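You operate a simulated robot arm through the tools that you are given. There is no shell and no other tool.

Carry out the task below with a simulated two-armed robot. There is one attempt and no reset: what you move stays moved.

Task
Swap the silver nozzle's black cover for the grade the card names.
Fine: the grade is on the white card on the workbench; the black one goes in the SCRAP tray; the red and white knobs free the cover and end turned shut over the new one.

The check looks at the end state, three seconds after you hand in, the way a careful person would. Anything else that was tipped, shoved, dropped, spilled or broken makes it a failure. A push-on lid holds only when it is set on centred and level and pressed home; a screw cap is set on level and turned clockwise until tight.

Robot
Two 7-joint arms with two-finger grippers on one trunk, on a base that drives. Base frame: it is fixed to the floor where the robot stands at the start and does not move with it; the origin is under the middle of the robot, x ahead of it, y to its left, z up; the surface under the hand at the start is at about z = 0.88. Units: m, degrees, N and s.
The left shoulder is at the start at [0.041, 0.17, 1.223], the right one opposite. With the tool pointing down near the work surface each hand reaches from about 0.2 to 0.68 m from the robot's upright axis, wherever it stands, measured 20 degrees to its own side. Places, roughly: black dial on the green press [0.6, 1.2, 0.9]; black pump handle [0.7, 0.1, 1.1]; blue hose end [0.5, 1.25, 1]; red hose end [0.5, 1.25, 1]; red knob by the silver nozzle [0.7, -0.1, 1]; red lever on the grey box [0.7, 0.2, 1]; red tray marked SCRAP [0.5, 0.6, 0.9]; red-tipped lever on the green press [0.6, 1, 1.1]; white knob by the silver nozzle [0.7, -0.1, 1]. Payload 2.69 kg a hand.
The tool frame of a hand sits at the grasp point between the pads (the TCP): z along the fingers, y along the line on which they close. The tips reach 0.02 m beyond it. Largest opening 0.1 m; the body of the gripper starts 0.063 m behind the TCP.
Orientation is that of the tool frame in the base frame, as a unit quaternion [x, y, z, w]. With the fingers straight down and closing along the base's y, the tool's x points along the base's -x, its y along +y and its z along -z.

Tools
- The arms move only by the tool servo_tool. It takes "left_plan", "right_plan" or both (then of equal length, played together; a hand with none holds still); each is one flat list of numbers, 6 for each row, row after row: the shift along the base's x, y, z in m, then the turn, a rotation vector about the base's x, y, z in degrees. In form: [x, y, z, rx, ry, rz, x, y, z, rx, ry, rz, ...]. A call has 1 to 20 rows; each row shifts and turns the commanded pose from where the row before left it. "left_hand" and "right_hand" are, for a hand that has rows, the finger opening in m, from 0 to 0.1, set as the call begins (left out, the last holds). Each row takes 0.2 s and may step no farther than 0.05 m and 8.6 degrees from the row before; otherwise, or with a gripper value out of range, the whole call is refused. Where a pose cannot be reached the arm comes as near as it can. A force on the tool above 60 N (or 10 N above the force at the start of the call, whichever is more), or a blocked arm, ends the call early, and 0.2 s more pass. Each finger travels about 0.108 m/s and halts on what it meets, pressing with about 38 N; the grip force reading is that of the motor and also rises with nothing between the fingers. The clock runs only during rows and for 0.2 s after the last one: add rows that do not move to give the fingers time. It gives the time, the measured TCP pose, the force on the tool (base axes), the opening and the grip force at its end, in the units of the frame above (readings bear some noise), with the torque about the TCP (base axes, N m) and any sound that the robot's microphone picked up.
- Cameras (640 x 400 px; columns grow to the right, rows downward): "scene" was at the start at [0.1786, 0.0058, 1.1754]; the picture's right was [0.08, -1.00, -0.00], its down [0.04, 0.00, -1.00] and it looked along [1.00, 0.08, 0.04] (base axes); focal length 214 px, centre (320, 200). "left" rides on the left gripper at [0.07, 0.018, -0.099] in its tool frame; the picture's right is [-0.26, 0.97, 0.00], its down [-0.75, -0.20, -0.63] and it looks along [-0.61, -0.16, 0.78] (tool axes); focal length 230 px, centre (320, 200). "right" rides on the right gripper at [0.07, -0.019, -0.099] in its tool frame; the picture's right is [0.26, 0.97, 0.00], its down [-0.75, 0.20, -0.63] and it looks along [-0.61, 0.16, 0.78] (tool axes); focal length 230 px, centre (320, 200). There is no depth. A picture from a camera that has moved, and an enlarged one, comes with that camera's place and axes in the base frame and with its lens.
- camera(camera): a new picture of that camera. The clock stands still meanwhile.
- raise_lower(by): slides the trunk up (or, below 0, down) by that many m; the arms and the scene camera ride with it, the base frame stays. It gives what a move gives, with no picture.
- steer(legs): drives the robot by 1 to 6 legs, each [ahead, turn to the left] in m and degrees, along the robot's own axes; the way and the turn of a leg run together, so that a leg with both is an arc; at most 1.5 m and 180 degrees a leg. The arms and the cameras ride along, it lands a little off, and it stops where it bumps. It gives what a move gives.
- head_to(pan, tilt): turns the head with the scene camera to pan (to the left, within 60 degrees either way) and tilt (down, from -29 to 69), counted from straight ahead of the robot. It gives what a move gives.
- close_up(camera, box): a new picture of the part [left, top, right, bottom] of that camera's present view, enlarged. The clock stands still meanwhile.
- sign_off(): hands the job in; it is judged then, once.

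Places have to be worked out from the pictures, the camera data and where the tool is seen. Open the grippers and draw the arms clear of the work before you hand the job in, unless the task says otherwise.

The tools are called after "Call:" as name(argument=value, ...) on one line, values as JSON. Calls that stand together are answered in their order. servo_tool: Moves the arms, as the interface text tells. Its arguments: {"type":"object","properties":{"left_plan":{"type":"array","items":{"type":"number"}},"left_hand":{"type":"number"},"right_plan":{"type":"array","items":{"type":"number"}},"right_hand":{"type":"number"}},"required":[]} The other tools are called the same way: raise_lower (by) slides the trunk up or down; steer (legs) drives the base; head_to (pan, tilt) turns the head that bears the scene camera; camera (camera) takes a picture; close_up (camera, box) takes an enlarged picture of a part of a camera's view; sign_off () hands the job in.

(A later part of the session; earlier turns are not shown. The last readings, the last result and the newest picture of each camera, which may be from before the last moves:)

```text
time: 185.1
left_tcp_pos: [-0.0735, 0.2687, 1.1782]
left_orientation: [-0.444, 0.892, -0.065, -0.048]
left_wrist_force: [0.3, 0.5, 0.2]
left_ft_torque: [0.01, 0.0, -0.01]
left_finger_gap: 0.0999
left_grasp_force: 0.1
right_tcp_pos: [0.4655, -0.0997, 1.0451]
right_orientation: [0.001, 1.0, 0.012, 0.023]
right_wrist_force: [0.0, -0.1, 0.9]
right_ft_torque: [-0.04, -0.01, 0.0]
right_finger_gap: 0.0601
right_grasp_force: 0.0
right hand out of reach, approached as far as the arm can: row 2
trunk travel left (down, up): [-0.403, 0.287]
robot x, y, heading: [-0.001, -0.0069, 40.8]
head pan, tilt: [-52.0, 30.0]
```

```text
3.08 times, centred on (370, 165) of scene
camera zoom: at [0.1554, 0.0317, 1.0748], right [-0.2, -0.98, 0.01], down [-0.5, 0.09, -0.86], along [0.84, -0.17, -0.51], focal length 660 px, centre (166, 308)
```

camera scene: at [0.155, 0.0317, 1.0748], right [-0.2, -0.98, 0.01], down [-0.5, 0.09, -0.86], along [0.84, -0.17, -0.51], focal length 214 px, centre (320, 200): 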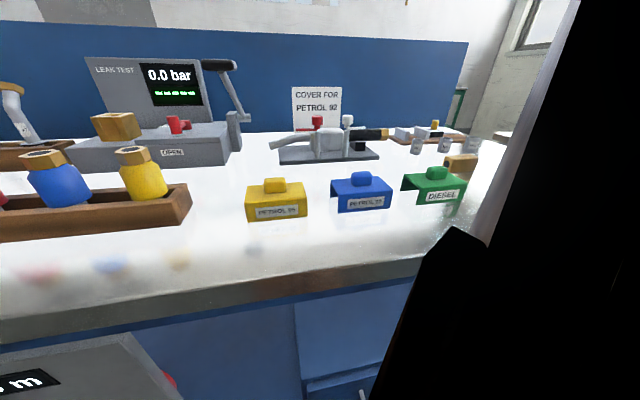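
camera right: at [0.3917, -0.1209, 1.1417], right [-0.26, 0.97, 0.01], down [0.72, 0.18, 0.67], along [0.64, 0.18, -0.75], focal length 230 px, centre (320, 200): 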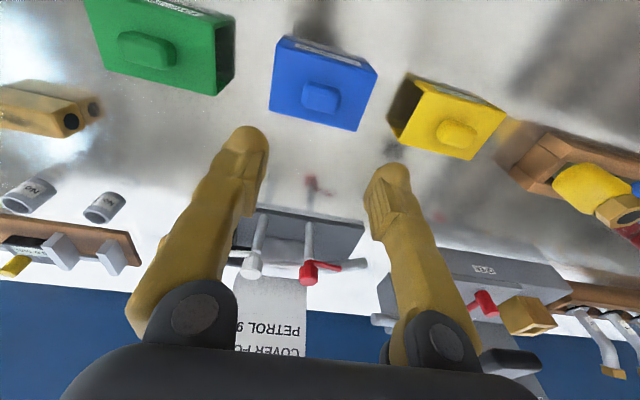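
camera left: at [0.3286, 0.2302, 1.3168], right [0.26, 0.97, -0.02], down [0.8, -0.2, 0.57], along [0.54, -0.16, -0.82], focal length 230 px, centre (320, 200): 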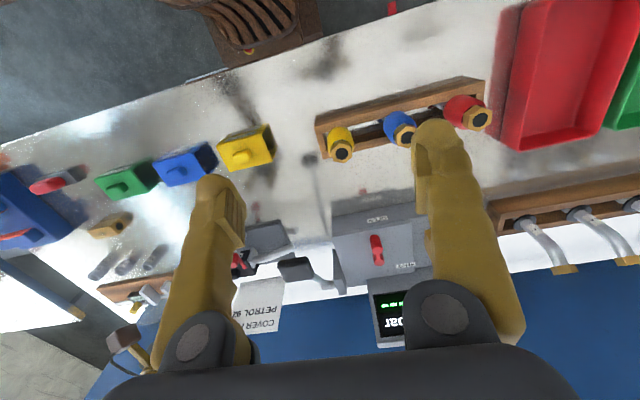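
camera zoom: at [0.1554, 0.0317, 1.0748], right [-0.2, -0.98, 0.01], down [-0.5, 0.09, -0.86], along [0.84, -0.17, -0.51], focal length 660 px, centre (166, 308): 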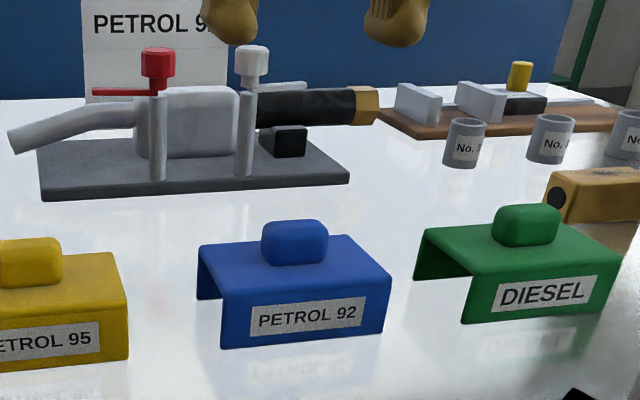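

The blue cover measures x 0.430–0.486, y -0.145…-0.054, square to the axes; knob at (0.458, -0.0995). Level and descend above it to z ≈ 0.955.

Call:
servo_tool(right_plan=[-0.001, 0, -0.006, -0.2, 0.4, 0, -0.001, 0, -0.006, -0.2, 0.4, 0, -0.001, 0, -0.006, -0.2, 0.4, 0, -0.001, 0, -0.006, -0.2, 0.4, 0, -0.001, 0, -0.007, -0.2, 0.4, 0, -0.001, 0, -0.008, -0.2, 0.4, 0, -0.0005, 0, -0.008, -0.2, 0.2, 0, 0, 0, -0.008, 0, 0, 0, 0, 0, -0.008, 0, 0, 0, 0, 0, -0.008, 0, 0, 0, 0, 0, -0.008, 0, 0, 0, 0, 0, -0.008, 0, 0, 0, 0, 0, 0, 0, 0, 0, 0, 0, 0, 0, 0, 0], right_hand=0.055)

Call:
close_up(camera="right", box=[200, 60, 440, 240])

Call:
close_up(camera="scene", box=[290, 100, 450, 230])

```text
time: 188.1
left_tcp_pos: [-0.0737, 0.268, 1.1784]
left_orientation: [-0.445, 0.892, -0.066, -0.048]
left_wrist_force: [0.1, -1.0, -0.7]
left_ft_torque: [0.02, 0.04, 0.0]
left_finger_gap: 0.1002
left_grasp_force: 0.1
right_tcp_pos: [0.4582, -0.1, 0.9577]
right_orientation: [0.001, 1.0, -0.001, 0.0]
right_wrist_force: [0.2, 0.1, 0.4]
right_ft_torque: [-0.02, 0.0, -0.01]
right_finger_gap: 0.0548
right_grasp_force: 0.1
trunk travel left (down, up): [-0.403, 0.287]
robot x, y, heading: [-0.0019, -0.0085, 40.8]
head pan, tilt: [-52.0, 30.0]
```

```text
2.22 times, centred on (320, 150) of right
camera zoom: at [0.3879, -0.1184, 1.0584], right [-0.26, 0.97, 0.0], down [0.75, 0.2, 0.63], along [0.61, 0.16, -0.78], focal length 511 px, centre (320, 311)
```

zoom: 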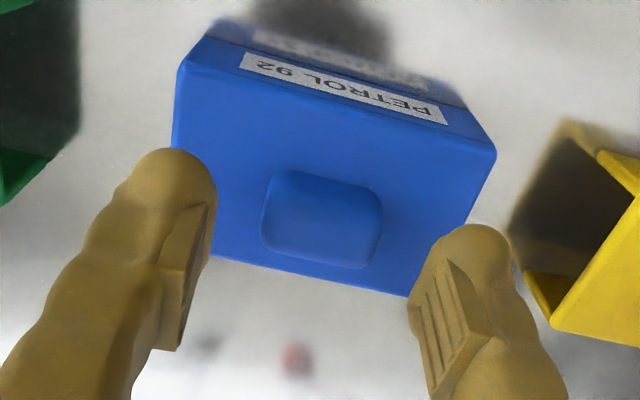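

```text
3.08 times, centred on (370, 165) of scene
camera zoom: at [0.1555, 0.0318, 1.0748], right [-0.2, -0.98, 0.01], down [-0.5, 0.09, -0.86], along [0.84, -0.17, -0.51], focal length 660 px, centre (166, 308)
```

zoom: 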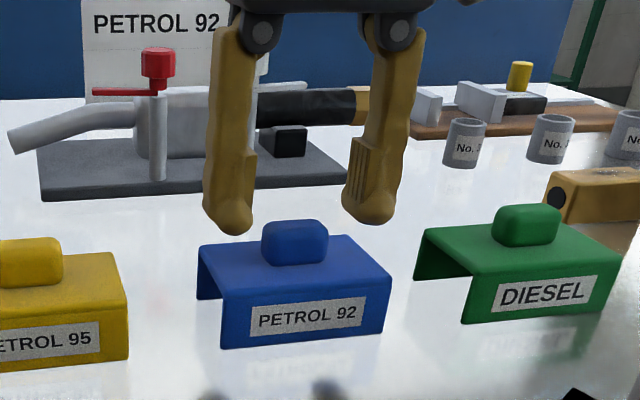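

Aligned and level. Descend until the tips lightly touch the cover top.

Call:
servo_tool(right_plan=[0.0005, 0.0002, -0.005, 0, 0, 0, 0.0005, 0.0002, -0.005, 0, 0, 0, 0, 0, -0.004, 0, 0, 0, 0, 0, -0.003, 0, 0, 0, 0, 0, -0.002, 0, 0, 0, 0, 0, 0, 0, 0, 0], right_hand=0.05)

Call:
close_up(camera="scene", box=[320, 130, 410, 210])

```text
time: 189.5
left_tcp_pos: [-0.0743, 0.2679, 1.18]
left_orientation: [-0.445, 0.892, -0.066, -0.049]
left_wrist_force: [0.1, -0.7, 0.1]
left_ft_torque: [0.01, 0.03, -0.03]
left_finger_gap: 0.0998
left_grasp_force: 0.0
right_tcp_pos: [0.4576, -0.1002, 0.9403]
right_orientation: [0.002, 1.0, 0.0, -0.001]
right_wrist_force: [-0.4, -0.5, 0.6]
right_ft_torque: [0.0, 0.03, -0.01]
right_finger_gap: 0.0501
right_grasp_force: 0.0
trunk travel left (down, up): [-0.403, 0.287]
robot x, y, heading: [-0.0009, -0.011, 40.4]
head pan, tilt: [-52.0, 30.0]
```

```text
5.00 times, centred on (365, 170) of scene
camera zoom: at [0.1554, 0.0318, 1.0748], right [-0.2, -0.98, 0.01], down [-0.5, 0.09, -0.86], along [0.84, -0.17, -0.51], focal length 1072 px, centre (95, 350)
```

zoom: 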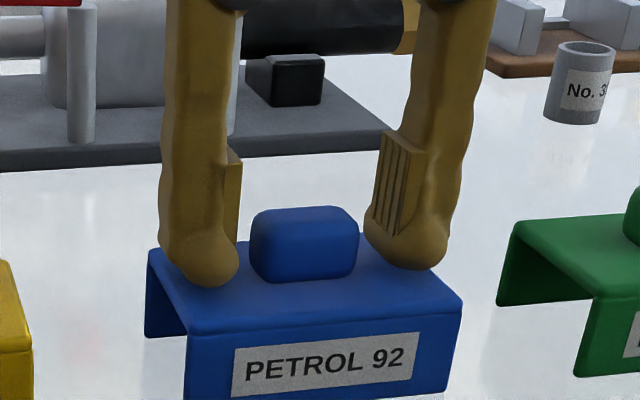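

Call:
servo_tool(right_plan=[0.0005, 0, -0.002, 0, 0, 0, 0.0005, 0, -0.002, 0, 0, 0, 0, 0, 0, 0, 0, 0])

```text
time: 190.3
left_tcp_pos: [-0.0739, 0.267, 1.1794]
left_orientation: [-0.444, 0.892, -0.065, -0.048]
left_wrist_force: [-0.8, 0.1, -0.9]
left_ft_torque: [0.0, 0.04, 0.02]
left_finger_gap: 0.1003
left_grasp_force: 0.0
right_tcp_pos: [0.4591, -0.1003, 0.9362]
right_orientation: [0.002, 1.0, 0.0, 0.0]
right_wrist_force: [-0.8, -0.2, 18.5]
right_ft_torque: [-0.06, 0.03, -0.07]
right_finger_gap: 0.0499
right_grasp_force: 0.0
trunk travel left (down, up): [-0.403, 0.287]
robot x, y, heading: [-0.0029, -0.0096, 40.9]
head pan, tilt: [-52.0, 30.0]
```

Contact (18 N). Back off 2.5 mm and close on the knob.

Call:
servo_tool(right_plan=[0, 0, 0.0025, 0, 0, 0, 0, 0, 0, 0, 0, 0])

Call:
servo_tool(right_plan=[0, 0, 0, 0, 0, 0, 0, 0, 0, 0, 0, 0, 0, 0, 0, 0, 0, 0, 0, 0, 0, 0, 0, 0], right_hand=0.01)

Call:
servo_tool(right_plan=[0, 0, 0.002, 0, 0, 0, 0, 0, 0.002, 0, 0, 0, 0, 0, 0.003, 0, 0, 0, 0, 0, 0.003, 0, 0, 0, 0, 0, 0.004, 0, 0, 0, 0, 0, 0, 0, 0, 0])

Call:
close_up(camera="scene", box=[320, 120, 410, 200])

Call:
close_up(camera="right", box=[200, 40, 440, 220])

```text
time: 190.9
left_tcp_pos: [-0.0742, 0.2681, 1.1784]
left_orientation: [-0.445, 0.892, -0.066, -0.049]
left_wrist_force: [0.4, -0.4, 0.2]
left_ft_torque: [-0.05, -0.02, 0.01]
left_finger_gap: 0.1004
left_grasp_force: 0.0
right_tcp_pos: [0.4583, -0.1002, 0.9366]
right_orientation: [0.001, 1.0, -0.001, -0.002]
right_wrist_force: [-0.5, 0.2, 0.4]
right_ft_torque: [0.04, 0.0, 0.02]
right_finger_gap: 0.0499
right_grasp_force: 0.0
trunk travel left (down, up): [-0.403, 0.287]
robot x, y, heading: [-0.0009, -0.0051, 40.7]
head pan, tilt: [-52.0, 30.0]
```

```text
time: 191.9
left_tcp_pos: [-0.073, 0.2682, 1.1789]
left_orientation: [-0.445, 0.892, -0.066, -0.048]
left_wrist_force: [-0.7, -0.9, -0.6]
left_ft_torque: [-0.01, 0.03, 0.02]
left_finger_gap: 0.0998
left_grasp_force: 0.0
right_tcp_pos: [0.4599, -0.1009, 0.9366]
right_orientation: [0.001, 1.0, 0.0, 0.0]
right_wrist_force: [0.1, -0.4, 0.8]
right_ft_torque: [0.02, 0.02, 0.0]
right_finger_gap: 0.0327
right_grasp_force: 38.4
trunk travel left (down, up): [-0.403, 0.287]
robot x, y, heading: [-0.0023, -0.006, 40.4]
head pan, tilt: [-52.0, 30.0]
```

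```text
time: 193.3
left_tcp_pos: [-0.0731, 0.2697, 1.1787]
left_orientation: [-0.445, 0.892, -0.065, -0.049]
left_wrist_force: [0.5, 0.5, 0.2]
left_ft_torque: [0.01, 0.01, 0.02]
left_finger_gap: 0.0997
left_grasp_force: 0.1
right_tcp_pos: [0.4601, -0.0999, 0.9507]
right_orientation: [0.001, 1.0, 0.0, 0.0]
right_wrist_force: [-0.1, -0.6, -0.3]
right_ft_torque: [-0.01, 0.01, 0.0]
right_finger_gap: 0.0328
right_grasp_force: 38.1
trunk travel left (down, up): [-0.403, 0.287]
robot x, y, heading: [-0.0013, -0.0068, 41.0]
head pan, tilt: [-52.0, 30.0]
```

```text
5.00 times, centred on (365, 160) of scene
camera zoom: at [0.1555, 0.0318, 1.0748], right [-0.2, -0.98, 0.01], down [-0.5, 0.09, -0.86], along [0.84, -0.17, -0.51], focal length 1072 px, centre (95, 400)
```

zoom: 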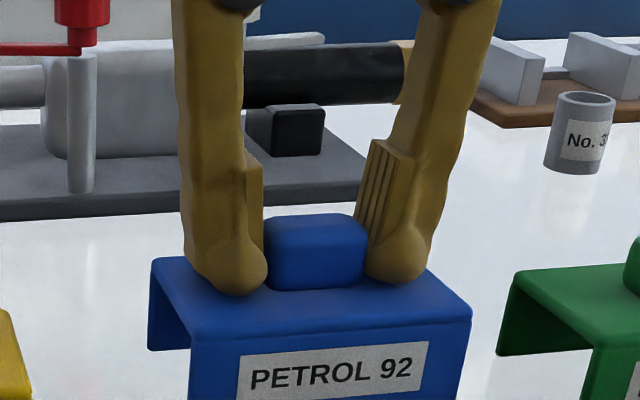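

```text
2.22 times, centred on (320, 130) of right
camera zoom: at [0.3907, -0.1188, 1.052], right [-0.26, 0.97, 0.0], down [0.75, 0.2, 0.63], along [0.61, 0.16, -0.78], focal length 511 px, centre (320, 356)
```

zoom: 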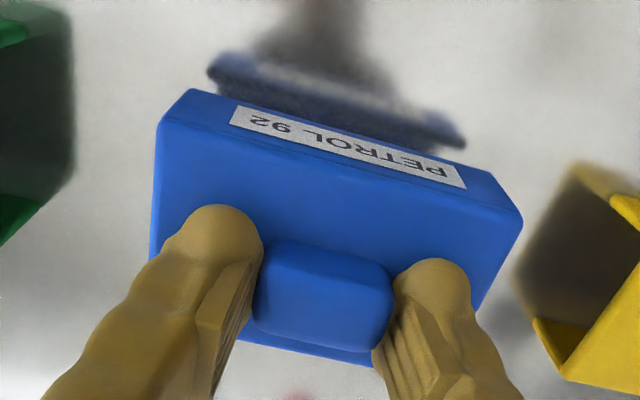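

Blue cover held level. Lift to z ≈ 1.09 here first.

Call:
servo_tool(right_plan=[0, 0, 0.006, 0, 0, 0, 0, 0, 0.008, 0, 0, 0, 0, 0, 0.009, 0, 0, 0, 0, 0, 0.009, 0, 0, 0, 0, 0, 0.009, 0, 0, 0, 0, 0, 0.009, 0, 0, 0, 0, 0, 0.009, 0, 0, 0, 0, 0, 0.009, 0, 0, 0, 0, 0, 0.009, 0, 0, 0, 0, 0, 0.009, 0, 0, 0, 0, 0, 0.009, 0, 0, 0, 0, 0, 0.009, 0, 0, 0, 0, 0, 0.009, 0, 0, 0, 0, 0, 0.009, 0, 0, 0, 0, 0, 0.009, 0, 0, 0, 0, 0, 0.006, 0, 0, 0, 0, 0, 0, 0, 0, 0])

Call:
camera(camera="right")

Call:
close_up(camera="scene", box=[250, 70, 410, 180])

```text
time: 196.9
left_tcp_pos: [-0.0732, 0.2683, 1.1785]
left_orientation: [-0.445, 0.892, -0.066, -0.049]
left_wrist_force: [0.6, -0.1, 0.4]
left_ft_torque: [0.01, 0.0, -0.01]
left_finger_gap: 0.1
left_grasp_force: 0.0
right_tcp_pos: [0.4571, -0.1008, 1.085]
right_orientation: [0.001, 1.0, -0.005, -0.007]
right_wrist_force: [0.5, 1.4, -0.9]
right_ft_torque: [-0.04, -0.01, -0.04]
right_finger_gap: 0.0328
right_grasp_force: 38.8
trunk travel left (down, up): [-0.403, 0.287]
robot x, y, heading: [-0.0007, -0.0073, 40.8]
head pan, tilt: [-52.0, 30.0]
```

```text
taken
camera right: at [0.3896, -0.1179, 1.1864], right [-0.26, 0.97, -0.01], down [0.76, 0.2, 0.62], along [0.6, 0.15, -0.79], focal length 230 px, centre (320, 200)
```

right: 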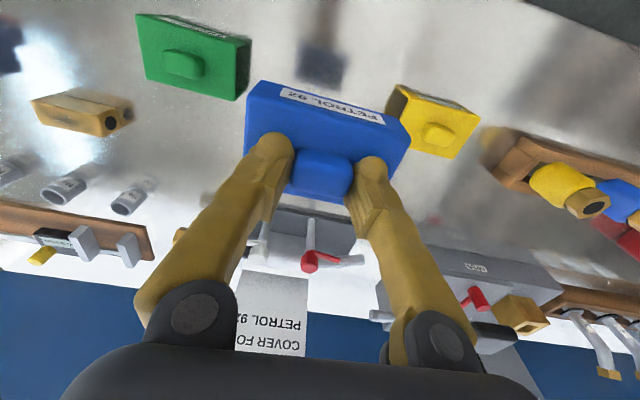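

```text
3.64 times, centred on (330, 125) of scene
camera zoom: at [0.1555, 0.0317, 1.0748], right [-0.2, -0.98, 0.01], down [-0.5, 0.09, -0.86], along [0.84, -0.17, -0.51], focal length 780 px, centre (284, 473)
```

zoom: 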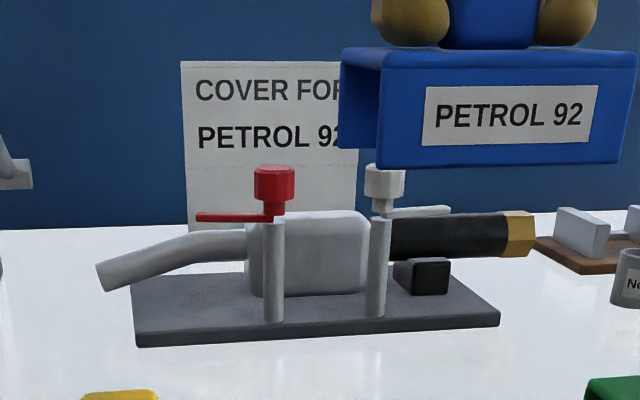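

Everything ready. Advance toward the nozzle at z ≈ 1.088 (cover bottom ≈ 1.03, above the knob heads).

Call:
servo_tool(right_plan=[0.006, 0, 0, 0, 0, 0, 0.009, 0, 0, 0, 0, 0, 0.01, 0, 0, 0, 0, 0, 0.01, 0, 0, 0, 0, 0, 0.01, 0, 0, 0, 0, 0, 0.01, 0, 0, 0, 0, 0, 0.01, 0, 0, 0, 0, 0, 0.01, 0, 0, 0, 0, 0, 0.01, 0, 0, 0, 0, 0, 0.01, 0, 0, 0, 0, 0, 0.01, 0, 0, 0, 0, 0, 0.01, 0, 0, 0, 0, 0, 0.01, 0, 0, 0, 0, 0, 0.01, 0, 0, 0, 0, 0, 0.01, 0, 0, 0, 0, 0, 0.01, 0, 0, 0, 0, 0, 0.01, 0, 0, 0, 0, 0, 0.008, 0, 0, 0, 0, 0, 0.005, 0, 0, 0, 0, 0, 0, 0, 0, 0, 0, 0])

```text
time: 201.1
left_tcp_pos: [-0.0745, 0.269, 1.1795]
left_orientation: [-0.445, 0.892, -0.066, -0.049]
left_wrist_force: [-0.5, -0.2, 0.3]
left_ft_torque: [0.02, -0.01, 0.0]
left_finger_gap: 0.1
left_grasp_force: 0.1
right_tcp_pos: [0.639, -0.1013, 1.0885]
right_orientation: [0.001, 1.0, 0.0, -0.001]
right_wrist_force: [0.0, -0.1, -0.6]
right_ft_torque: [0.0, -0.04, 0.02]
right_finger_gap: 0.0326
right_grasp_force: 38.0
trunk travel left (down, up): [-0.403, 0.287]
robot x, y, heading: [0.0, -0.0074, 40.9]
head pan, tilt: [-52.0, 30.0]
```

Level again at x=0.639. Continue to x ≈ 0.72 in small rows.

Call:
servo_tool(right_plan=[0.005, 0, 0, 0, 0, 0, 0.005, 0, 0, 0, 0, 0, 0.005, 0, 0, 0, 0, 0, 0.005, 0, 0, 0, 0, 0, 0.005, 0, 0, 0, 0, 0, 0.005, 0, 0, 0, 0, 0, 0.005, 0, 0, 0, 0, 0, 0.005, 0, 0, 0, 0, 0, 0.005, 0, 0, 0, 0, 0, 0.005, 0, 0, 0, 0, 0, 0.005, 0, 0, 0, 0, 0, 0.005, 0, 0, 0, 0, 0, 0.005, 0, 0, 0, 0, 0, 0.005, 0.001, 0, 0, 0, 0, 0.005, 0, 0, 0, 0, 0, 0.005, 0, 0, 0, 0, 0, 0.001, 0, 0, 0, 0, 0, 0, 0, 0, 0, 0, 0])

Call:
camera(camera="right")

Call:
close_up(camera="scene", box=[250, 70, 410, 180])

```text
time: 204.9
left_tcp_pos: [-0.0739, 0.2687, 1.1781]
left_orientation: [-0.445, 0.892, -0.066, -0.049]
left_wrist_force: [-0.2, 0.1, 0.8]
left_ft_torque: [0.03, -0.03, 0.02]
left_finger_gap: 0.1002
left_grasp_force: 0.0
right_tcp_pos: [0.7204, -0.0995, 1.0875]
right_orientation: [0.0, 1.0, 0.001, -0.001]
right_wrist_force: [0.0, -0.1, -0.6]
right_ft_torque: [0.02, -0.01, -0.03]
right_finger_gap: 0.0325
right_grasp_force: 37.9
trunk travel left (down, up): [-0.403, 0.287]
robot x, y, heading: [0.0004, -0.0075, 40.7]
head pan, tilt: [-52.0, 30.0]
```

```text
taken
camera right: at [0.6508, -0.1182, 1.1891], right [-0.26, 0.97, 0.0], down [0.75, 0.2, 0.63], along [0.61, 0.16, -0.78], focal length 230 px, centre (320, 200)
```

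right: 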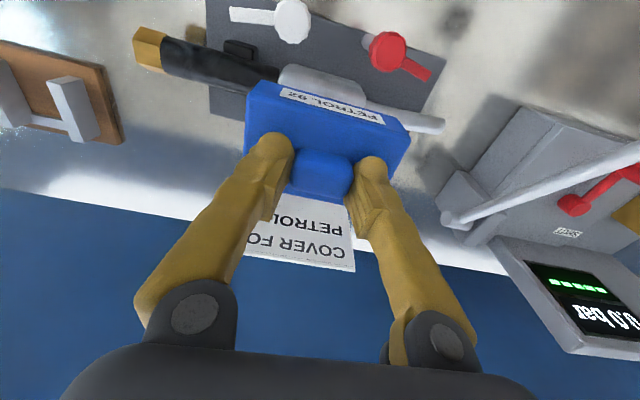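

```text
3.64 times, centred on (330, 125) of scene
camera zoom: at [0.1556, 0.0318, 1.0748], right [-0.2, -0.98, 0.01], down [-0.5, 0.09, -0.86], along [0.84, -0.18, -0.51], focal length 780 px, centre (284, 473)
```

zoom: 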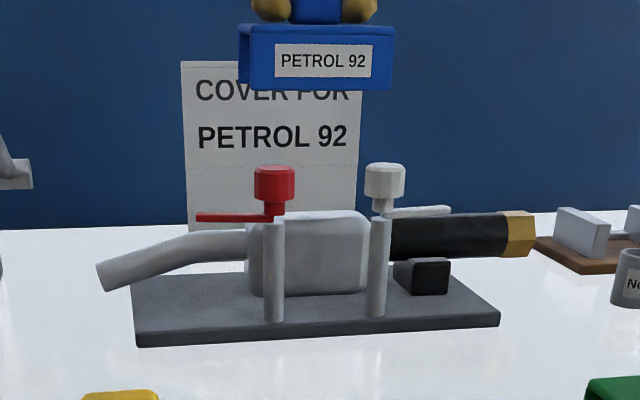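

Positioned at (0.720, -0.0995). Descend to just above the nozzle body (TCP z ≈ 1.01) and check alignment.

Call:
servo_tool(right_plan=[0, 0, -0.006, 0, 0, 0, 0, 0, -0.006, 0, 0, 0, 0, 0, -0.006, 0, 0, 0, 0, 0, -0.006, 0, 0, 0, 0, 0, -0.006, 0, 0, 0, 0, 0, -0.006, 0, 0, 0, 0, 0, -0.006, 0, 0, 0, 0, 0, -0.006, 0, 0, 0, 0, 0, -0.006, 0, 0, 0, 0, 0, -0.006, 0, 0, 0, 0, 0, -0.006, 0, 0, 0, 0, 0, -0.006, 0, 0, 0, 0, 0, -0.005, 0, 0, 0, 0, 0, 0, 0, 0, 0])

Call:
close_up(camera="right", box=[200, 30, 440, 210])

Call:
close_up(camera="scene", box=[270, 80, 370, 150])

```text
time: 207.9
left_tcp_pos: [-0.0713, 0.2678, 1.1802]
left_orientation: [-0.445, 0.892, -0.066, -0.048]
left_wrist_force: [0.3, -0.2, -0.3]
left_ft_torque: [0.0, 0.0, 0.02]
left_finger_gap: 0.0998
left_grasp_force: 0.1
right_tcp_pos: [0.7196, -0.0991, 1.0103]
right_orientation: [0.002, 1.0, 0.0, -0.001]
right_wrist_force: [-0.3, -0.6, 0.0]
right_ft_torque: [0.02, 0.03, 0.01]
right_finger_gap: 0.0326
right_grasp_force: 38.5
trunk travel left (down, up): [-0.403, 0.287]
robot x, y, heading: [0.002, -0.0066, 40.6]
head pan, tilt: [-52.0, 30.0]
```

```text
2.22 times, centred on (320, 120) of right
camera zoom: at [0.6513, -0.1177, 1.1113], right [-0.26, 0.97, 0.0], down [0.75, 0.2, 0.63], along [0.61, 0.16, -0.78], focal length 511 px, centre (320, 378)
```

zoom: 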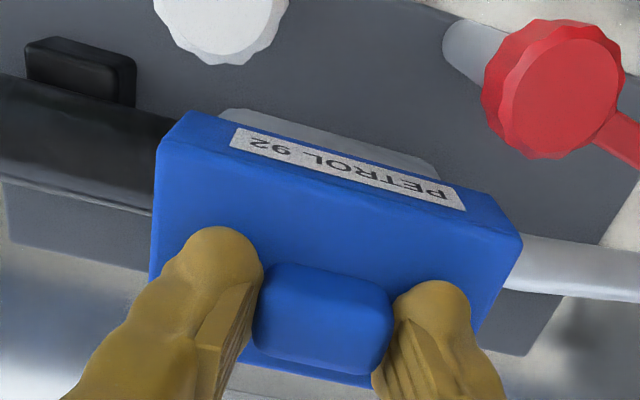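

```text
5.71 times, centred on (320, 115) of scene
camera zoom: at [0.1555, 0.0318, 1.0748], right [-0.2, -0.98, 0.01], down [-0.5, 0.09, -0.86], along [0.84, -0.18, -0.51], focal length 1226 px, centre (320, 686)
```

zoom: 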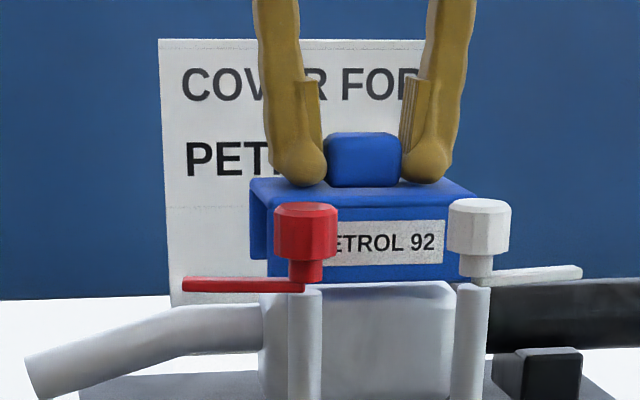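

The cover is centred over the silver body. Lower in 2 mm rows with the force limit guarding.

Call:
servo_tool(right_plan=[0, -0.0003, -0.002, 0, 0, 0, 0, 0, -0.002, 0, 0, 0, 0, 0, -0.002, 0, 0, 0, 0, 0, -0.002, 0, 0, 0, 0, 0, -0.002, 0, 0, 0, 0, 0, -0.002, 0, 0, 0, 0, 0, -0.002, 0, 0, 0, 0, 0, 0, 0, 0, 0])

Call:
close_up(camera="scene", box=[270, 80, 370, 150])

```text
time: 209.7
left_tcp_pos: [-0.0734, 0.27, 1.1794]
left_orientation: [-0.444, 0.892, -0.066, -0.049]
left_wrist_force: [0.2, -0.7, 0.5]
left_ft_torque: [0.01, -0.01, -0.01]
left_finger_gap: 0.1
left_grasp_force: 0.1
right_tcp_pos: [0.7209, -0.0995, 0.9953]
right_orientation: [0.001, 1.0, -0.001, -0.002]
right_wrist_force: [-0.2, -0.8, -1.5]
right_ft_torque: [0.0, 0.01, 0.0]
right_finger_gap: 0.0326
right_grasp_force: 37.8
trunk travel left (down, up): [-0.403, 0.287]
robot x, y, heading: [-0.0012, -0.0036, 40.6]
head pan, tilt: [-52.0, 30.0]
```

```text
5.71 times, centred on (320, 115) of scene
camera zoom: at [0.1555, 0.0318, 1.0748], right [-0.2, -0.98, 0.01], down [-0.5, 0.09, -0.86], along [0.84, -0.17, -0.51], focal length 1226 px, centre (320, 686)
```

zoom: 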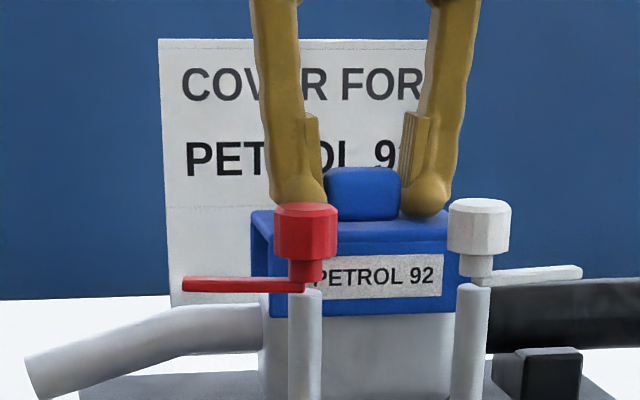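

It slides over the body without resistance. Continue down.

Call:
servo_tool(right_plan=[0, 0, -0.002, 0, 0, 0, 0, 0, -0.002, 0, 0, 0, 0, 0, -0.002, 0, 0, 0, 0, 0, -0.002, 0, 0, 0, 0, 0, -0.002, 0, 0, 0, 0, 0, -0.002, 0, 0, 0, 0, 0, -0.002, 0, 0, 0, 0, 0, -0.0015, 0, 0, 0, 0, 0, 0, 0, 0, 0])

Call:
close_up(camera="scene", box=[270, 80, 370, 150])

```text
time: 211.7
left_tcp_pos: [-0.0727, 0.268, 1.179]
left_orientation: [-0.445, 0.892, -0.066, -0.047]
left_wrist_force: [0.1, 0.5, 0.4]
left_ft_torque: [0.0, -0.01, -0.03]
left_finger_gap: 0.1
left_grasp_force: 0.2
right_tcp_pos: [0.7198, -0.0982, 0.9809]
right_orientation: [0.001, 1.0, 0.001, -0.002]
right_wrist_force: [0.1, 0.7, -0.8]
right_ft_torque: [-0.02, -0.02, 0.0]
right_finger_gap: 0.0325
right_grasp_force: 38.3
trunk travel left (down, up): [-0.403, 0.287]
robot x, y, heading: [0.0006, -0.0064, 40.7]
head pan, tilt: [-52.0, 30.0]
```

```text
5.71 times, centred on (320, 115) of scene
camera zoom: at [0.1555, 0.0318, 1.0748], right [-0.2, -0.98, 0.01], down [-0.5, 0.09, -0.86], along [0.84, -0.17, -0.51], focal length 1226 px, centre (320, 686)
```

zoom: 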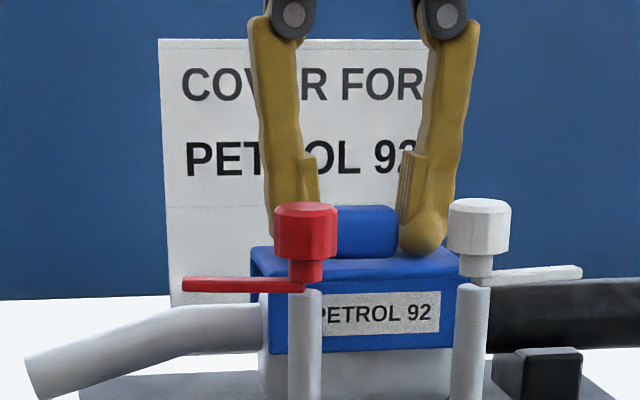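

Few millimetres left; press on in 1 mm rows until it seats with a firm contact.

Call:
servo_tool(right_plan=[0, 0, -0.001, 0, 0, 0, 0, 0, -0.001, 0, 0, 0, 0, 0, -0.001, 0, 0, 0, 0, 0, -0.001, 0, 0, 0, 0, 0, 0, 0, 0, 0])

```text
time: 212.9
left_tcp_pos: [-0.0732, 0.2688, 1.1793]
left_orientation: [-0.445, 0.892, -0.066, -0.048]
left_wrist_force: [-0.3, -0.5, -0.9]
left_ft_torque: [-0.01, 0.02, -0.01]
left_finger_gap: 0.1
left_grasp_force: 0.0
right_tcp_pos: [0.72, -0.0979, 0.9766]
right_orientation: [0.001, 1.0, 0.0, -0.001]
right_wrist_force: [0.3, -0.1, -0.4]
right_ft_torque: [-0.06, 0.01, 0.03]
right_finger_gap: 0.0325
right_grasp_force: 37.8
trunk travel left (down, up): [-0.403, 0.287]
robot x, y, heading: [0.0005, -0.0081, 40.7]
head pan, tilt: [-52.0, 30.0]
```

Call:
servo_tool(right_plan=[0, 0, -0.001, 0, 0, 0, 0, 0, -0.001, 0, 0, 0, 0, 0, 0, 0, 0, 0])

Call:
close_up(camera="scene", box=[270, 80, 370, 150])

```text
time: 213.7
left_tcp_pos: [-0.0749, 0.2678, 1.179]
left_orientation: [-0.444, 0.893, -0.066, -0.047]
left_wrist_force: [0.5, -0.6, -0.3]
left_ft_torque: [0.02, 0.01, 0.0]
left_finger_gap: 0.0998
left_grasp_force: 0.0
right_tcp_pos: [0.719, -0.0994, 0.977]
right_orientation: [0.001, 1.0, 0.001, -0.001]
right_wrist_force: [0.0, -3.2, 12.7]
right_ft_torque: [-0.34, 0.24, 0.02]
right_finger_gap: 0.0327
right_grasp_force: 38.1
trunk travel left (down, up): [-0.403, 0.287]
robot x, y, heading: [-0.0002, -0.006, 40.7]
head pan, tilt: [-52.0, 30.0]
```

```text
5.71 times, centred on (320, 115) of scene
camera zoom: at [0.1544, 0.0315, 1.0751], right [-0.2, -0.98, 0.01], down [-0.5, 0.09, -0.86], along [0.84, -0.17, -0.51], focal length 1226 px, centre (320, 686)
```

zoom: 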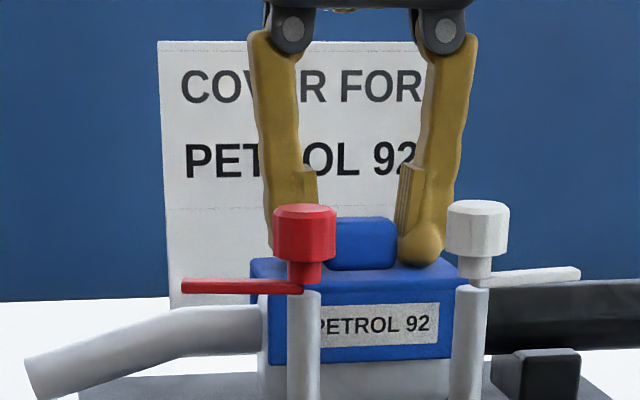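

Seating contact at z ≈ 0.977, the same height as the black cover was. Press a bit more firmly.

Call:
servo_tool(right_plan=[0, 0, -0.001, 0, 0, 0, 0, 0, -0.001, 0, 0, 0, 0, 0, -0.001, 0, 0, 0, 0, 0, 0, 0, 0, 0])

```text
time: 214.7
left_tcp_pos: [-0.0762, 0.2682, 1.1783]
left_orientation: [-0.444, 0.892, -0.065, -0.048]
left_wrist_force: [0.3, 0.1, 0.5]
left_ft_torque: [0.02, -0.01, -0.01]
left_finger_gap: 0.0999
left_grasp_force: 0.1
right_tcp_pos: [0.7188, -0.0987, 0.9773]
right_orientation: [0.0, 1.0, 0.001, 0.004]
right_wrist_force: [8.3, -6.0, 38.2]
right_ft_torque: [-0.16, 0.2, 0.03]
right_finger_gap: 0.0326
right_grasp_force: 37.3
trunk travel left (down, up): [-0.403, 0.287]
robot x, y, heading: [0.0029, -0.0059, 40.6]
head pan, tilt: [-52.0, 30.0]
```

38 N with no further travel: seated. Relax the press, then open and lift away.

Call:
servo_tool(right_plan=[0, 0, 0.0015, 0, 0, 0, 0, 0, 0.0015, 0, 0, 0, 0, 0, 0, 0, 0, 0])

Call:
servo_tool(right_plan=[0, 0, 0, 0, 0, 0, 0, 0, 0, 0, 0, 0, 0, 0, 0, 0, 0, 0], right_hand=0.05)

Call:
servo_tool(right_plan=[0, 0, 0.004, 0, 0, 0, 0, 0, 0.006, 0, 0, 0, 0, 0, 0.008, 0, 0, 0, 0, 0, 0.008, 0, 0, 0, 0, 0, 0.008, 0, 0, 0, 0, 0, 0.008, 0, 0, 0, 0, 0, 0.008, 0, 0, 0, 0, 0, 0.008, 0, 0, 0, 0, 0, 0, 0, 0, 0])

Call:
close_up(camera="scene", box=[270, 80, 370, 150])

Call:
close_up(camera="right", box=[220, 40, 420, 190])

```text
time: 215.5
left_tcp_pos: [-0.0742, 0.2688, 1.1791]
left_orientation: [-0.445, 0.892, -0.065, -0.048]
left_wrist_force: [-0.4, 0.5, 0.3]
left_ft_torque: [0.02, -0.01, -0.01]
left_finger_gap: 0.0998
left_grasp_force: 0.1
right_tcp_pos: [0.7184, -0.0972, 0.977]
right_orientation: [0.001, 1.0, 0.001, 0.001]
right_wrist_force: [9.2, -0.5, 24.4]
right_ft_torque: [0.07, -0.3, -0.01]
right_finger_gap: 0.0326
right_grasp_force: 38.3
trunk travel left (down, up): [-0.403, 0.287]
robot x, y, heading: [-0.003, -0.0084, 40.7]
head pan, tilt: [-52.0, 30.0]
```

```text
time: 216.3
left_tcp_pos: [-0.0753, 0.2699, 1.1786]
left_orientation: [-0.444, 0.892, -0.066, -0.048]
left_wrist_force: [0.3, -0.3, 0.0]
left_ft_torque: [-0.02, -0.01, -0.05]
left_finger_gap: 0.1
left_grasp_force: 0.1
right_tcp_pos: [0.7168, -0.0983, 0.9761]
right_orientation: [0.001, 1.0, 0.0, -0.002]
right_wrist_force: [-2.3, 10.9, 14.5]
right_ft_torque: [-0.01, 0.0, 0.01]
right_finger_gap: 0.0446
right_grasp_force: 0.1
trunk travel left (down, up): [-0.403, 0.287]
robot x, y, heading: [-0.001, -0.0086, 40.9]
head pan, tilt: [-52.0, 30.0]
```

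```text
time: 218.3
left_tcp_pos: [-0.0741, 0.2688, 1.179]
left_orientation: [-0.444, 0.892, -0.066, -0.049]
left_wrist_force: [0.0, 0.6, -0.7]
left_ft_torque: [0.01, 0.04, -0.03]
left_finger_gap: 0.0998
left_grasp_force: 0.1
right_tcp_pos: [0.7198, -0.0988, 1.0343]
right_orientation: [0.0, 1.0, 0.0, -0.001]
right_wrist_force: [0.8, 1.5, -0.4]
right_ft_torque: [-0.03, 0.0, -0.01]
right_finger_gap: 0.05
right_grasp_force: 0.0
trunk travel left (down, up): [-0.403, 0.287]
robot x, y, heading: [0.0004, -0.0042, 40.8]
head pan, tilt: [-52.0, 30.0]
```

```text
5.71 times, centred on (320, 115) of scene
camera zoom: at [0.1556, 0.0318, 1.0748], right [-0.2, -0.98, 0.01], down [-0.5, 0.09, -0.86], along [0.84, -0.18, -0.51], focal length 1226 px, centre (320, 686)
```

zoom: 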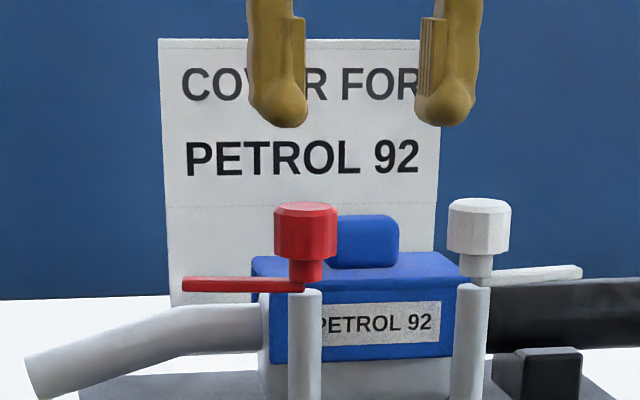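

```text
2.67 times, centred on (320, 115) of right
camera zoom: at [0.6502, -0.1176, 1.1345], right [-0.26, 0.97, 0.0], down [0.75, 0.2, 0.63], along [0.61, 0.16, -0.78], focal length 614 px, centre (320, 427)
```

zoom: 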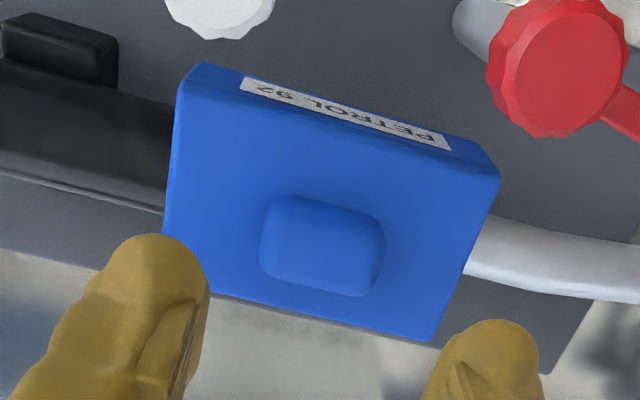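

The blue cover sits at x 0.689–0.747, y -0.144…-0.053, matching the black one's place. Check closely that it is level.

Call:
close_up(camera="scene", box=[295, 105, 365, 155])

Call:
camera(camera="right")

```text
8.00 times, centred on (330, 130) of scene
camera zoom: at [0.1556, 0.0318, 1.0748], right [-0.2, -0.98, 0.01], down [-0.5, 0.09, -0.86], along [0.84, -0.18, -0.51], focal length 1716 px, centre (240, 760)
```

zoom: 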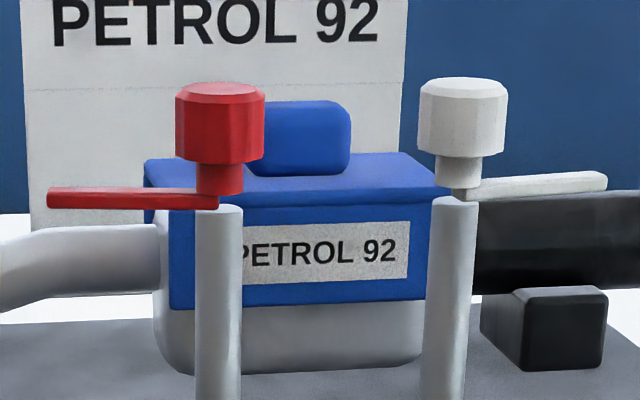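

```text
taken
camera right: at [0.6502, -0.1176, 1.1345], right [-0.26, 0.97, 0.0], down [0.75, 0.2, 0.63], along [0.61, 0.16, -0.78], focal length 230 px, centre (320, 200)
```

right: 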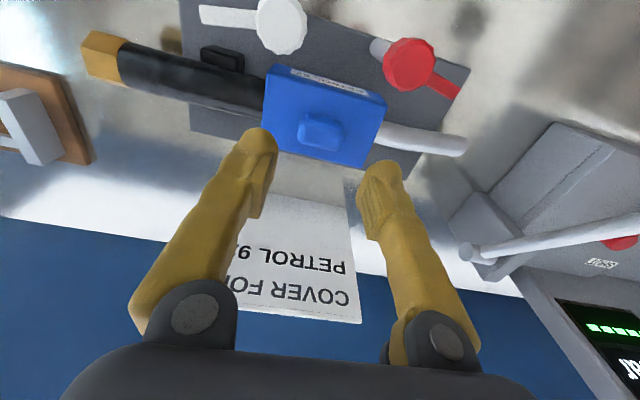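

The cover is level. Now shut the red knob: move over it and turn the hand to yaw +90° (fingers along x), as when I released it.

Call:
servo_tool(right_plan=[0, 0, 0.004, 0, 0, 0, 0, 0, 0.004, 0, 0, 0, -0.0035, 0.002, 0.002, 0, 0, 5, -0.0035, 0.002, 0, 0, 0, 5, -0.0035, 0.002, 0, 0, 0, 5, -0.0035, 0.002, 0, 0, 0, 5, -0.0035, 0.002, 0, 0, 0, 5, -0.0035, 0.002, 0, 0, 0, 5, -0.0035, 0.002, 0, 0, 0, 5, -0.0035, 0.002, 0, 0, 0, 5, -0.0035, 0.002, 0, 0, 0, 5, -0.0035, 0.002, 0, 0, 0, 5, -0.0035, 0.002, 0, 0, 0, 5, -0.0035, 0.002, 0, 0, 0, 5, -0.0035, 0.002, 0, 0, 0, 5, -0.0035, 0.002, 0, 0, 0, 5, -0.0035, 0.002, 0, 0, 0, 5, -0.0035, 0.002, 0, 0, 0, 5, -0.004, 0.002, 0, 0, 0, 5, 0, 0.001, 0, 0, 0, 5], right_hand=0.034)

Call:
close_up(camera="right", box=[200, 40, 440, 220])

Call:
close_up(camera="scene", box=[250, 70, 370, 150])

```text
time: 222.5
left_tcp_pos: [-0.0738, 0.2687, 1.1794]
left_orientation: [-0.444, 0.892, -0.065, -0.049]
left_wrist_force: [0.3, -0.8, 0.4]
left_ft_torque: [-0.02, -0.05, 0.0]
left_finger_gap: 0.1
left_grasp_force: 0.1
right_tcp_pos: [0.6592, -0.0635, 1.0437]
right_orientation: [-0.707, 0.707, 0.001, -0.001]
right_wrist_force: [0.0, -0.3, 0.0]
right_ft_torque: [-0.01, 0.0, -0.01]
right_finger_gap: 0.0339
right_grasp_force: 0.0
trunk travel left (down, up): [-0.403, 0.287]
robot x, y, heading: [0.0047, -0.0071, 40.7]
head pan, tilt: [-52.0, 30.0]
```

```text
2.22 times, centred on (320, 130) of right
camera zoom: at [0.678, -0.1335, 1.1444], right [-0.97, -0.26, 0.0], down [-0.2, 0.75, 0.63], along [-0.16, 0.61, -0.78], focal length 511 px, centre (320, 356)
```

zoom: 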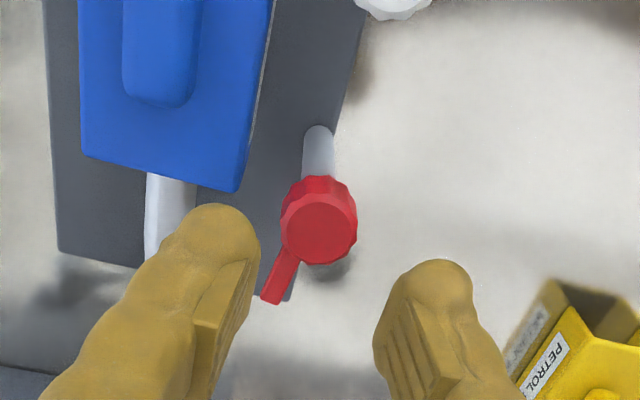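

```text
5.00 times, centred on (310, 110) of scene
camera zoom: at [0.1555, 0.0317, 1.0748], right [-0.2, -0.98, 0.01], down [-0.5, 0.09, -0.86], along [0.84, -0.17, -0.51], focal length 1072 px, centre (370, 650)
```

zoom: 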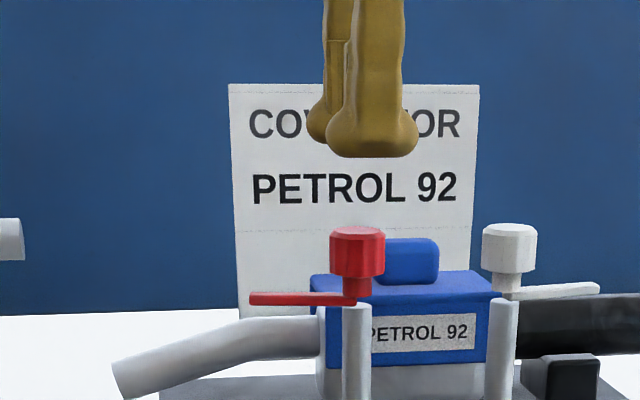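

Red knob centre (0.660, -0.064) is on the axis. Descend and grip.

Call:
servo_tool(right_plan=[0.0003, -0.0003, -0.007, 0, 0, 0, 0, 0, -0.007, 0, 0, 0, 0, 0, -0.007, 0, 0, 0, 0, 0, -0.007, 0, 0, 0, 0, 0, -0.007, 0, 0, 0, 0, 0, -0.007, 0, 0, 0, 0, 0, -0.007, 0, 0, 0, 0, 0, -0.007, 0, 0, 0, 0, 0, 0, 0, 0, 0])

Call:
servo_tool(right_plan=[0, 0, 0, 0, 0, 0, 0, 0, 0, 0, 0, 0, 0, 0, 0, 0, 0, 0], right_hand=0.01)

Call:
servo_tool(right_plan=[0, 0, 0, 0, 0, -4, 0, 0, 0, 0, 0, -4, 0, 0, 0, 0, 0, -4, 0, 0, 0, 0, 0, -4, 0, 0, 0, 0, 0, -4, 0, 0, 0, 0, 0, -4])

Call:
close_up(camera="right", box=[200, 40, 440, 220])

Call:
close_up(camera="scene", box=[250, 70, 370, 150])

```text
time: 224.5
left_tcp_pos: [-0.0734, 0.2682, 1.1787]
left_orientation: [-0.445, 0.892, -0.065, -0.047]
left_wrist_force: [-0.9, -0.1, 0.5]
left_ft_torque: [0.02, 0.01, 0.01]
left_finger_gap: 0.1001
left_grasp_force: 0.0
right_tcp_pos: [0.6585, -0.064, 0.9871]
right_orientation: [-0.707, 0.707, 0.0, 0.0]
right_wrist_force: [-0.1, 0.7, -0.7]
right_ft_torque: [-0.02, -0.04, -0.02]
right_finger_gap: 0.034
right_grasp_force: 0.1
trunk travel left (down, up): [-0.403, 0.287]
robot x, y, heading: [-0.0021, -0.0106, 40.8]
head pan, tilt: [-52.0, 30.0]
```

```text
time: 225.3
left_tcp_pos: [-0.0741, 0.2684, 1.1789]
left_orientation: [-0.445, 0.892, -0.066, -0.049]
left_wrist_force: [0.8, 0.7, 0.1]
left_ft_torque: [0.02, -0.02, 0.0]
left_finger_gap: 0.1001
left_grasp_force: 0.1
right_tcp_pos: [0.659, -0.0633, 0.9872]
right_orientation: [-0.707, 0.707, 0.001, 0.0]
right_wrist_force: [-1.6, 0.2, -1.8]
right_ft_torque: [0.07, 0.03, -0.01]
right_finger_gap: 0.0236
right_grasp_force: 44.7
trunk travel left (down, up): [-0.403, 0.287]
robot x, y, heading: [-0.0023, -0.0078, 40.8]
head pan, tilt: [-52.0, 30.0]
```

```text
time: 226.7
left_tcp_pos: [-0.0731, 0.2682, 1.1775]
left_orientation: [-0.445, 0.892, -0.066, -0.048]
left_wrist_force: [-0.2, -0.2, 0.9]
left_ft_torque: [0.02, 0.0, 0.0]
left_finger_gap: 0.0999
left_grasp_force: 0.0
right_tcp_pos: [0.659, -0.0634, 0.9871]
right_orientation: [-0.543, 0.84, 0.001, -0.002]
right_wrist_force: [-7.4, 2.3, -7.9]
right_ft_torque: [0.62, -0.19, 0.01]
right_finger_gap: 0.0235
right_grasp_force: 45.5
trunk travel left (down, up): [-0.403, 0.287]
robot x, y, heading: [-0.0013, -0.004, 41.0]
head pan, tilt: [-52.0, 30.0]
```

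```text
2.22 times, centred on (320, 130) of right
camera zoom: at [0.6477, -0.1353, 1.0876], right [-0.99, 0.16, 0.0], down [0.13, 0.77, 0.63], along [0.1, 0.62, -0.78], focal length 511 px, centre (320, 356)
```

zoom: 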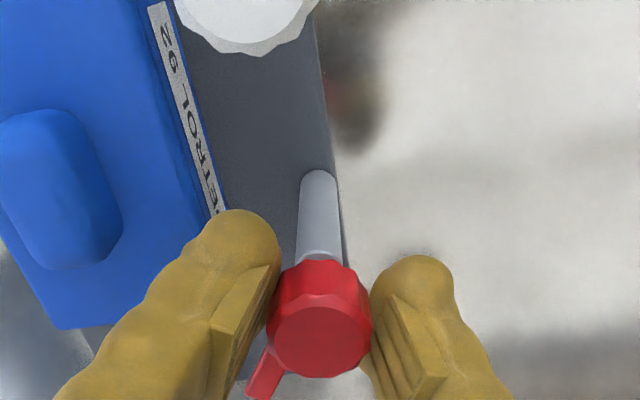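

```text
5.00 times, centred on (310, 110) of scene
camera zoom: at [0.1553, 0.032, 1.0747], right [-0.2, -0.98, 0.01], down [-0.5, 0.09, -0.86], along [0.84, -0.18, -0.51], focal length 1072 px, centre (370, 650)
```

zoom: 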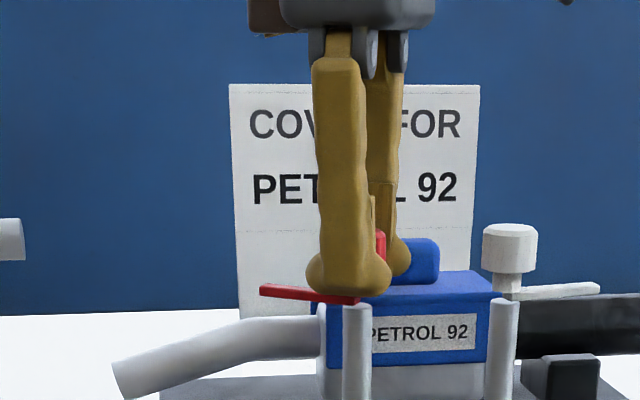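

The tab turns back freely. Continue the remaining 66° to shut.

Call:
servo_tool(right_plan=[0, 0, 0, 0, 0, -4.1, 0, 0, 0, 0, 0, -4.1, 0, 0, 0, 0, 0, -4.1, 0, 0, 0, 0, 0, -4.1, 0, 0, 0, 0, 0, -4.1, 0, 0, 0, 0, 0, -4.1, 0, 0, 0, 0, 0, -4.1, 0, 0, 0, 0, 0, -4.1, 0, 0, 0, 0, 0, -4.1, 0, 0, 0, 0, 0, -4.1, 0, 0, 0, 0, 0, -4.1, 0, 0, 0, 0, 0, -4.1, 0, 0, 0, 0, 0, -4.1, 0, 0, 0, 0, 0, -4.1, 0, 0, 0, 0, 0, -4.1, 0, 0, 0, 0, 0, -4.1, 0, 0, 0, 0, 0, 0])

Call:
close_up(camera="right", box=[200, 40, 440, 220])

Call:
close_up(camera="scene", box=[250, 70, 370, 150])

```text
time: 230.3
left_tcp_pos: [-0.0731, 0.2688, 1.179]
left_orientation: [-0.445, 0.892, -0.066, -0.05]
left_wrist_force: [-0.3, -0.8, -0.8]
left_ft_torque: [-0.01, 0.01, -0.02]
left_finger_gap: 0.1001
left_grasp_force: 0.0
right_tcp_pos: [0.6588, -0.0625, 0.9864]
right_orientation: [-0.002, 1.0, 0.0, -0.001]
right_wrist_force: [-7.5, 12.4, -10.6]
right_ft_torque: [0.16, 0.09, 0.31]
right_finger_gap: 0.0237
right_grasp_force: 45.1
trunk travel left (down, up): [-0.403, 0.287]
robot x, y, heading: [0.0013, -0.0043, 40.5]
head pan, tilt: [-52.0, 30.0]
```

```text
2.22 times, centred on (320, 130) of right
camera zoom: at [0.5901, -0.0821, 1.0884], right [-0.26, 0.96, 0.0], down [0.75, 0.2, 0.63], along [0.61, 0.16, -0.78], focal length 511 px, centre (320, 356)
```

zoom: 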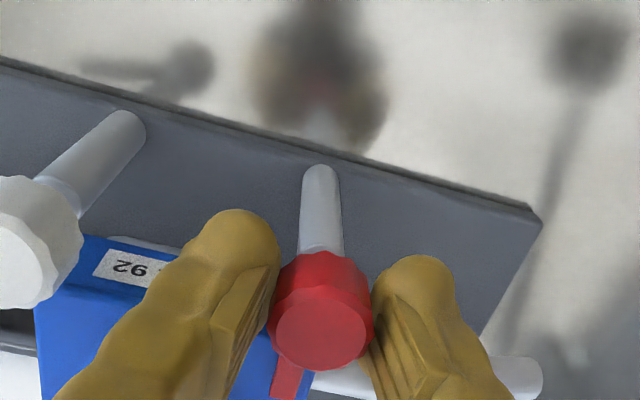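

```text
5.00 times, centred on (310, 110) of scene
camera zoom: at [0.1555, 0.0332, 1.0748], right [-0.2, -0.98, 0.01], down [-0.5, 0.09, -0.86], along [0.84, -0.18, -0.51], focal length 1072 px, centre (370, 650)
```

zoom: 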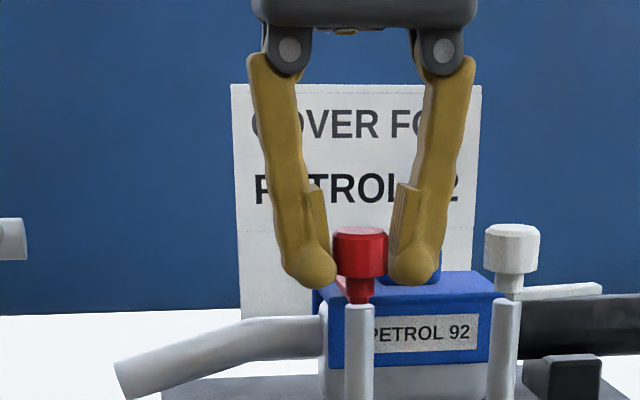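

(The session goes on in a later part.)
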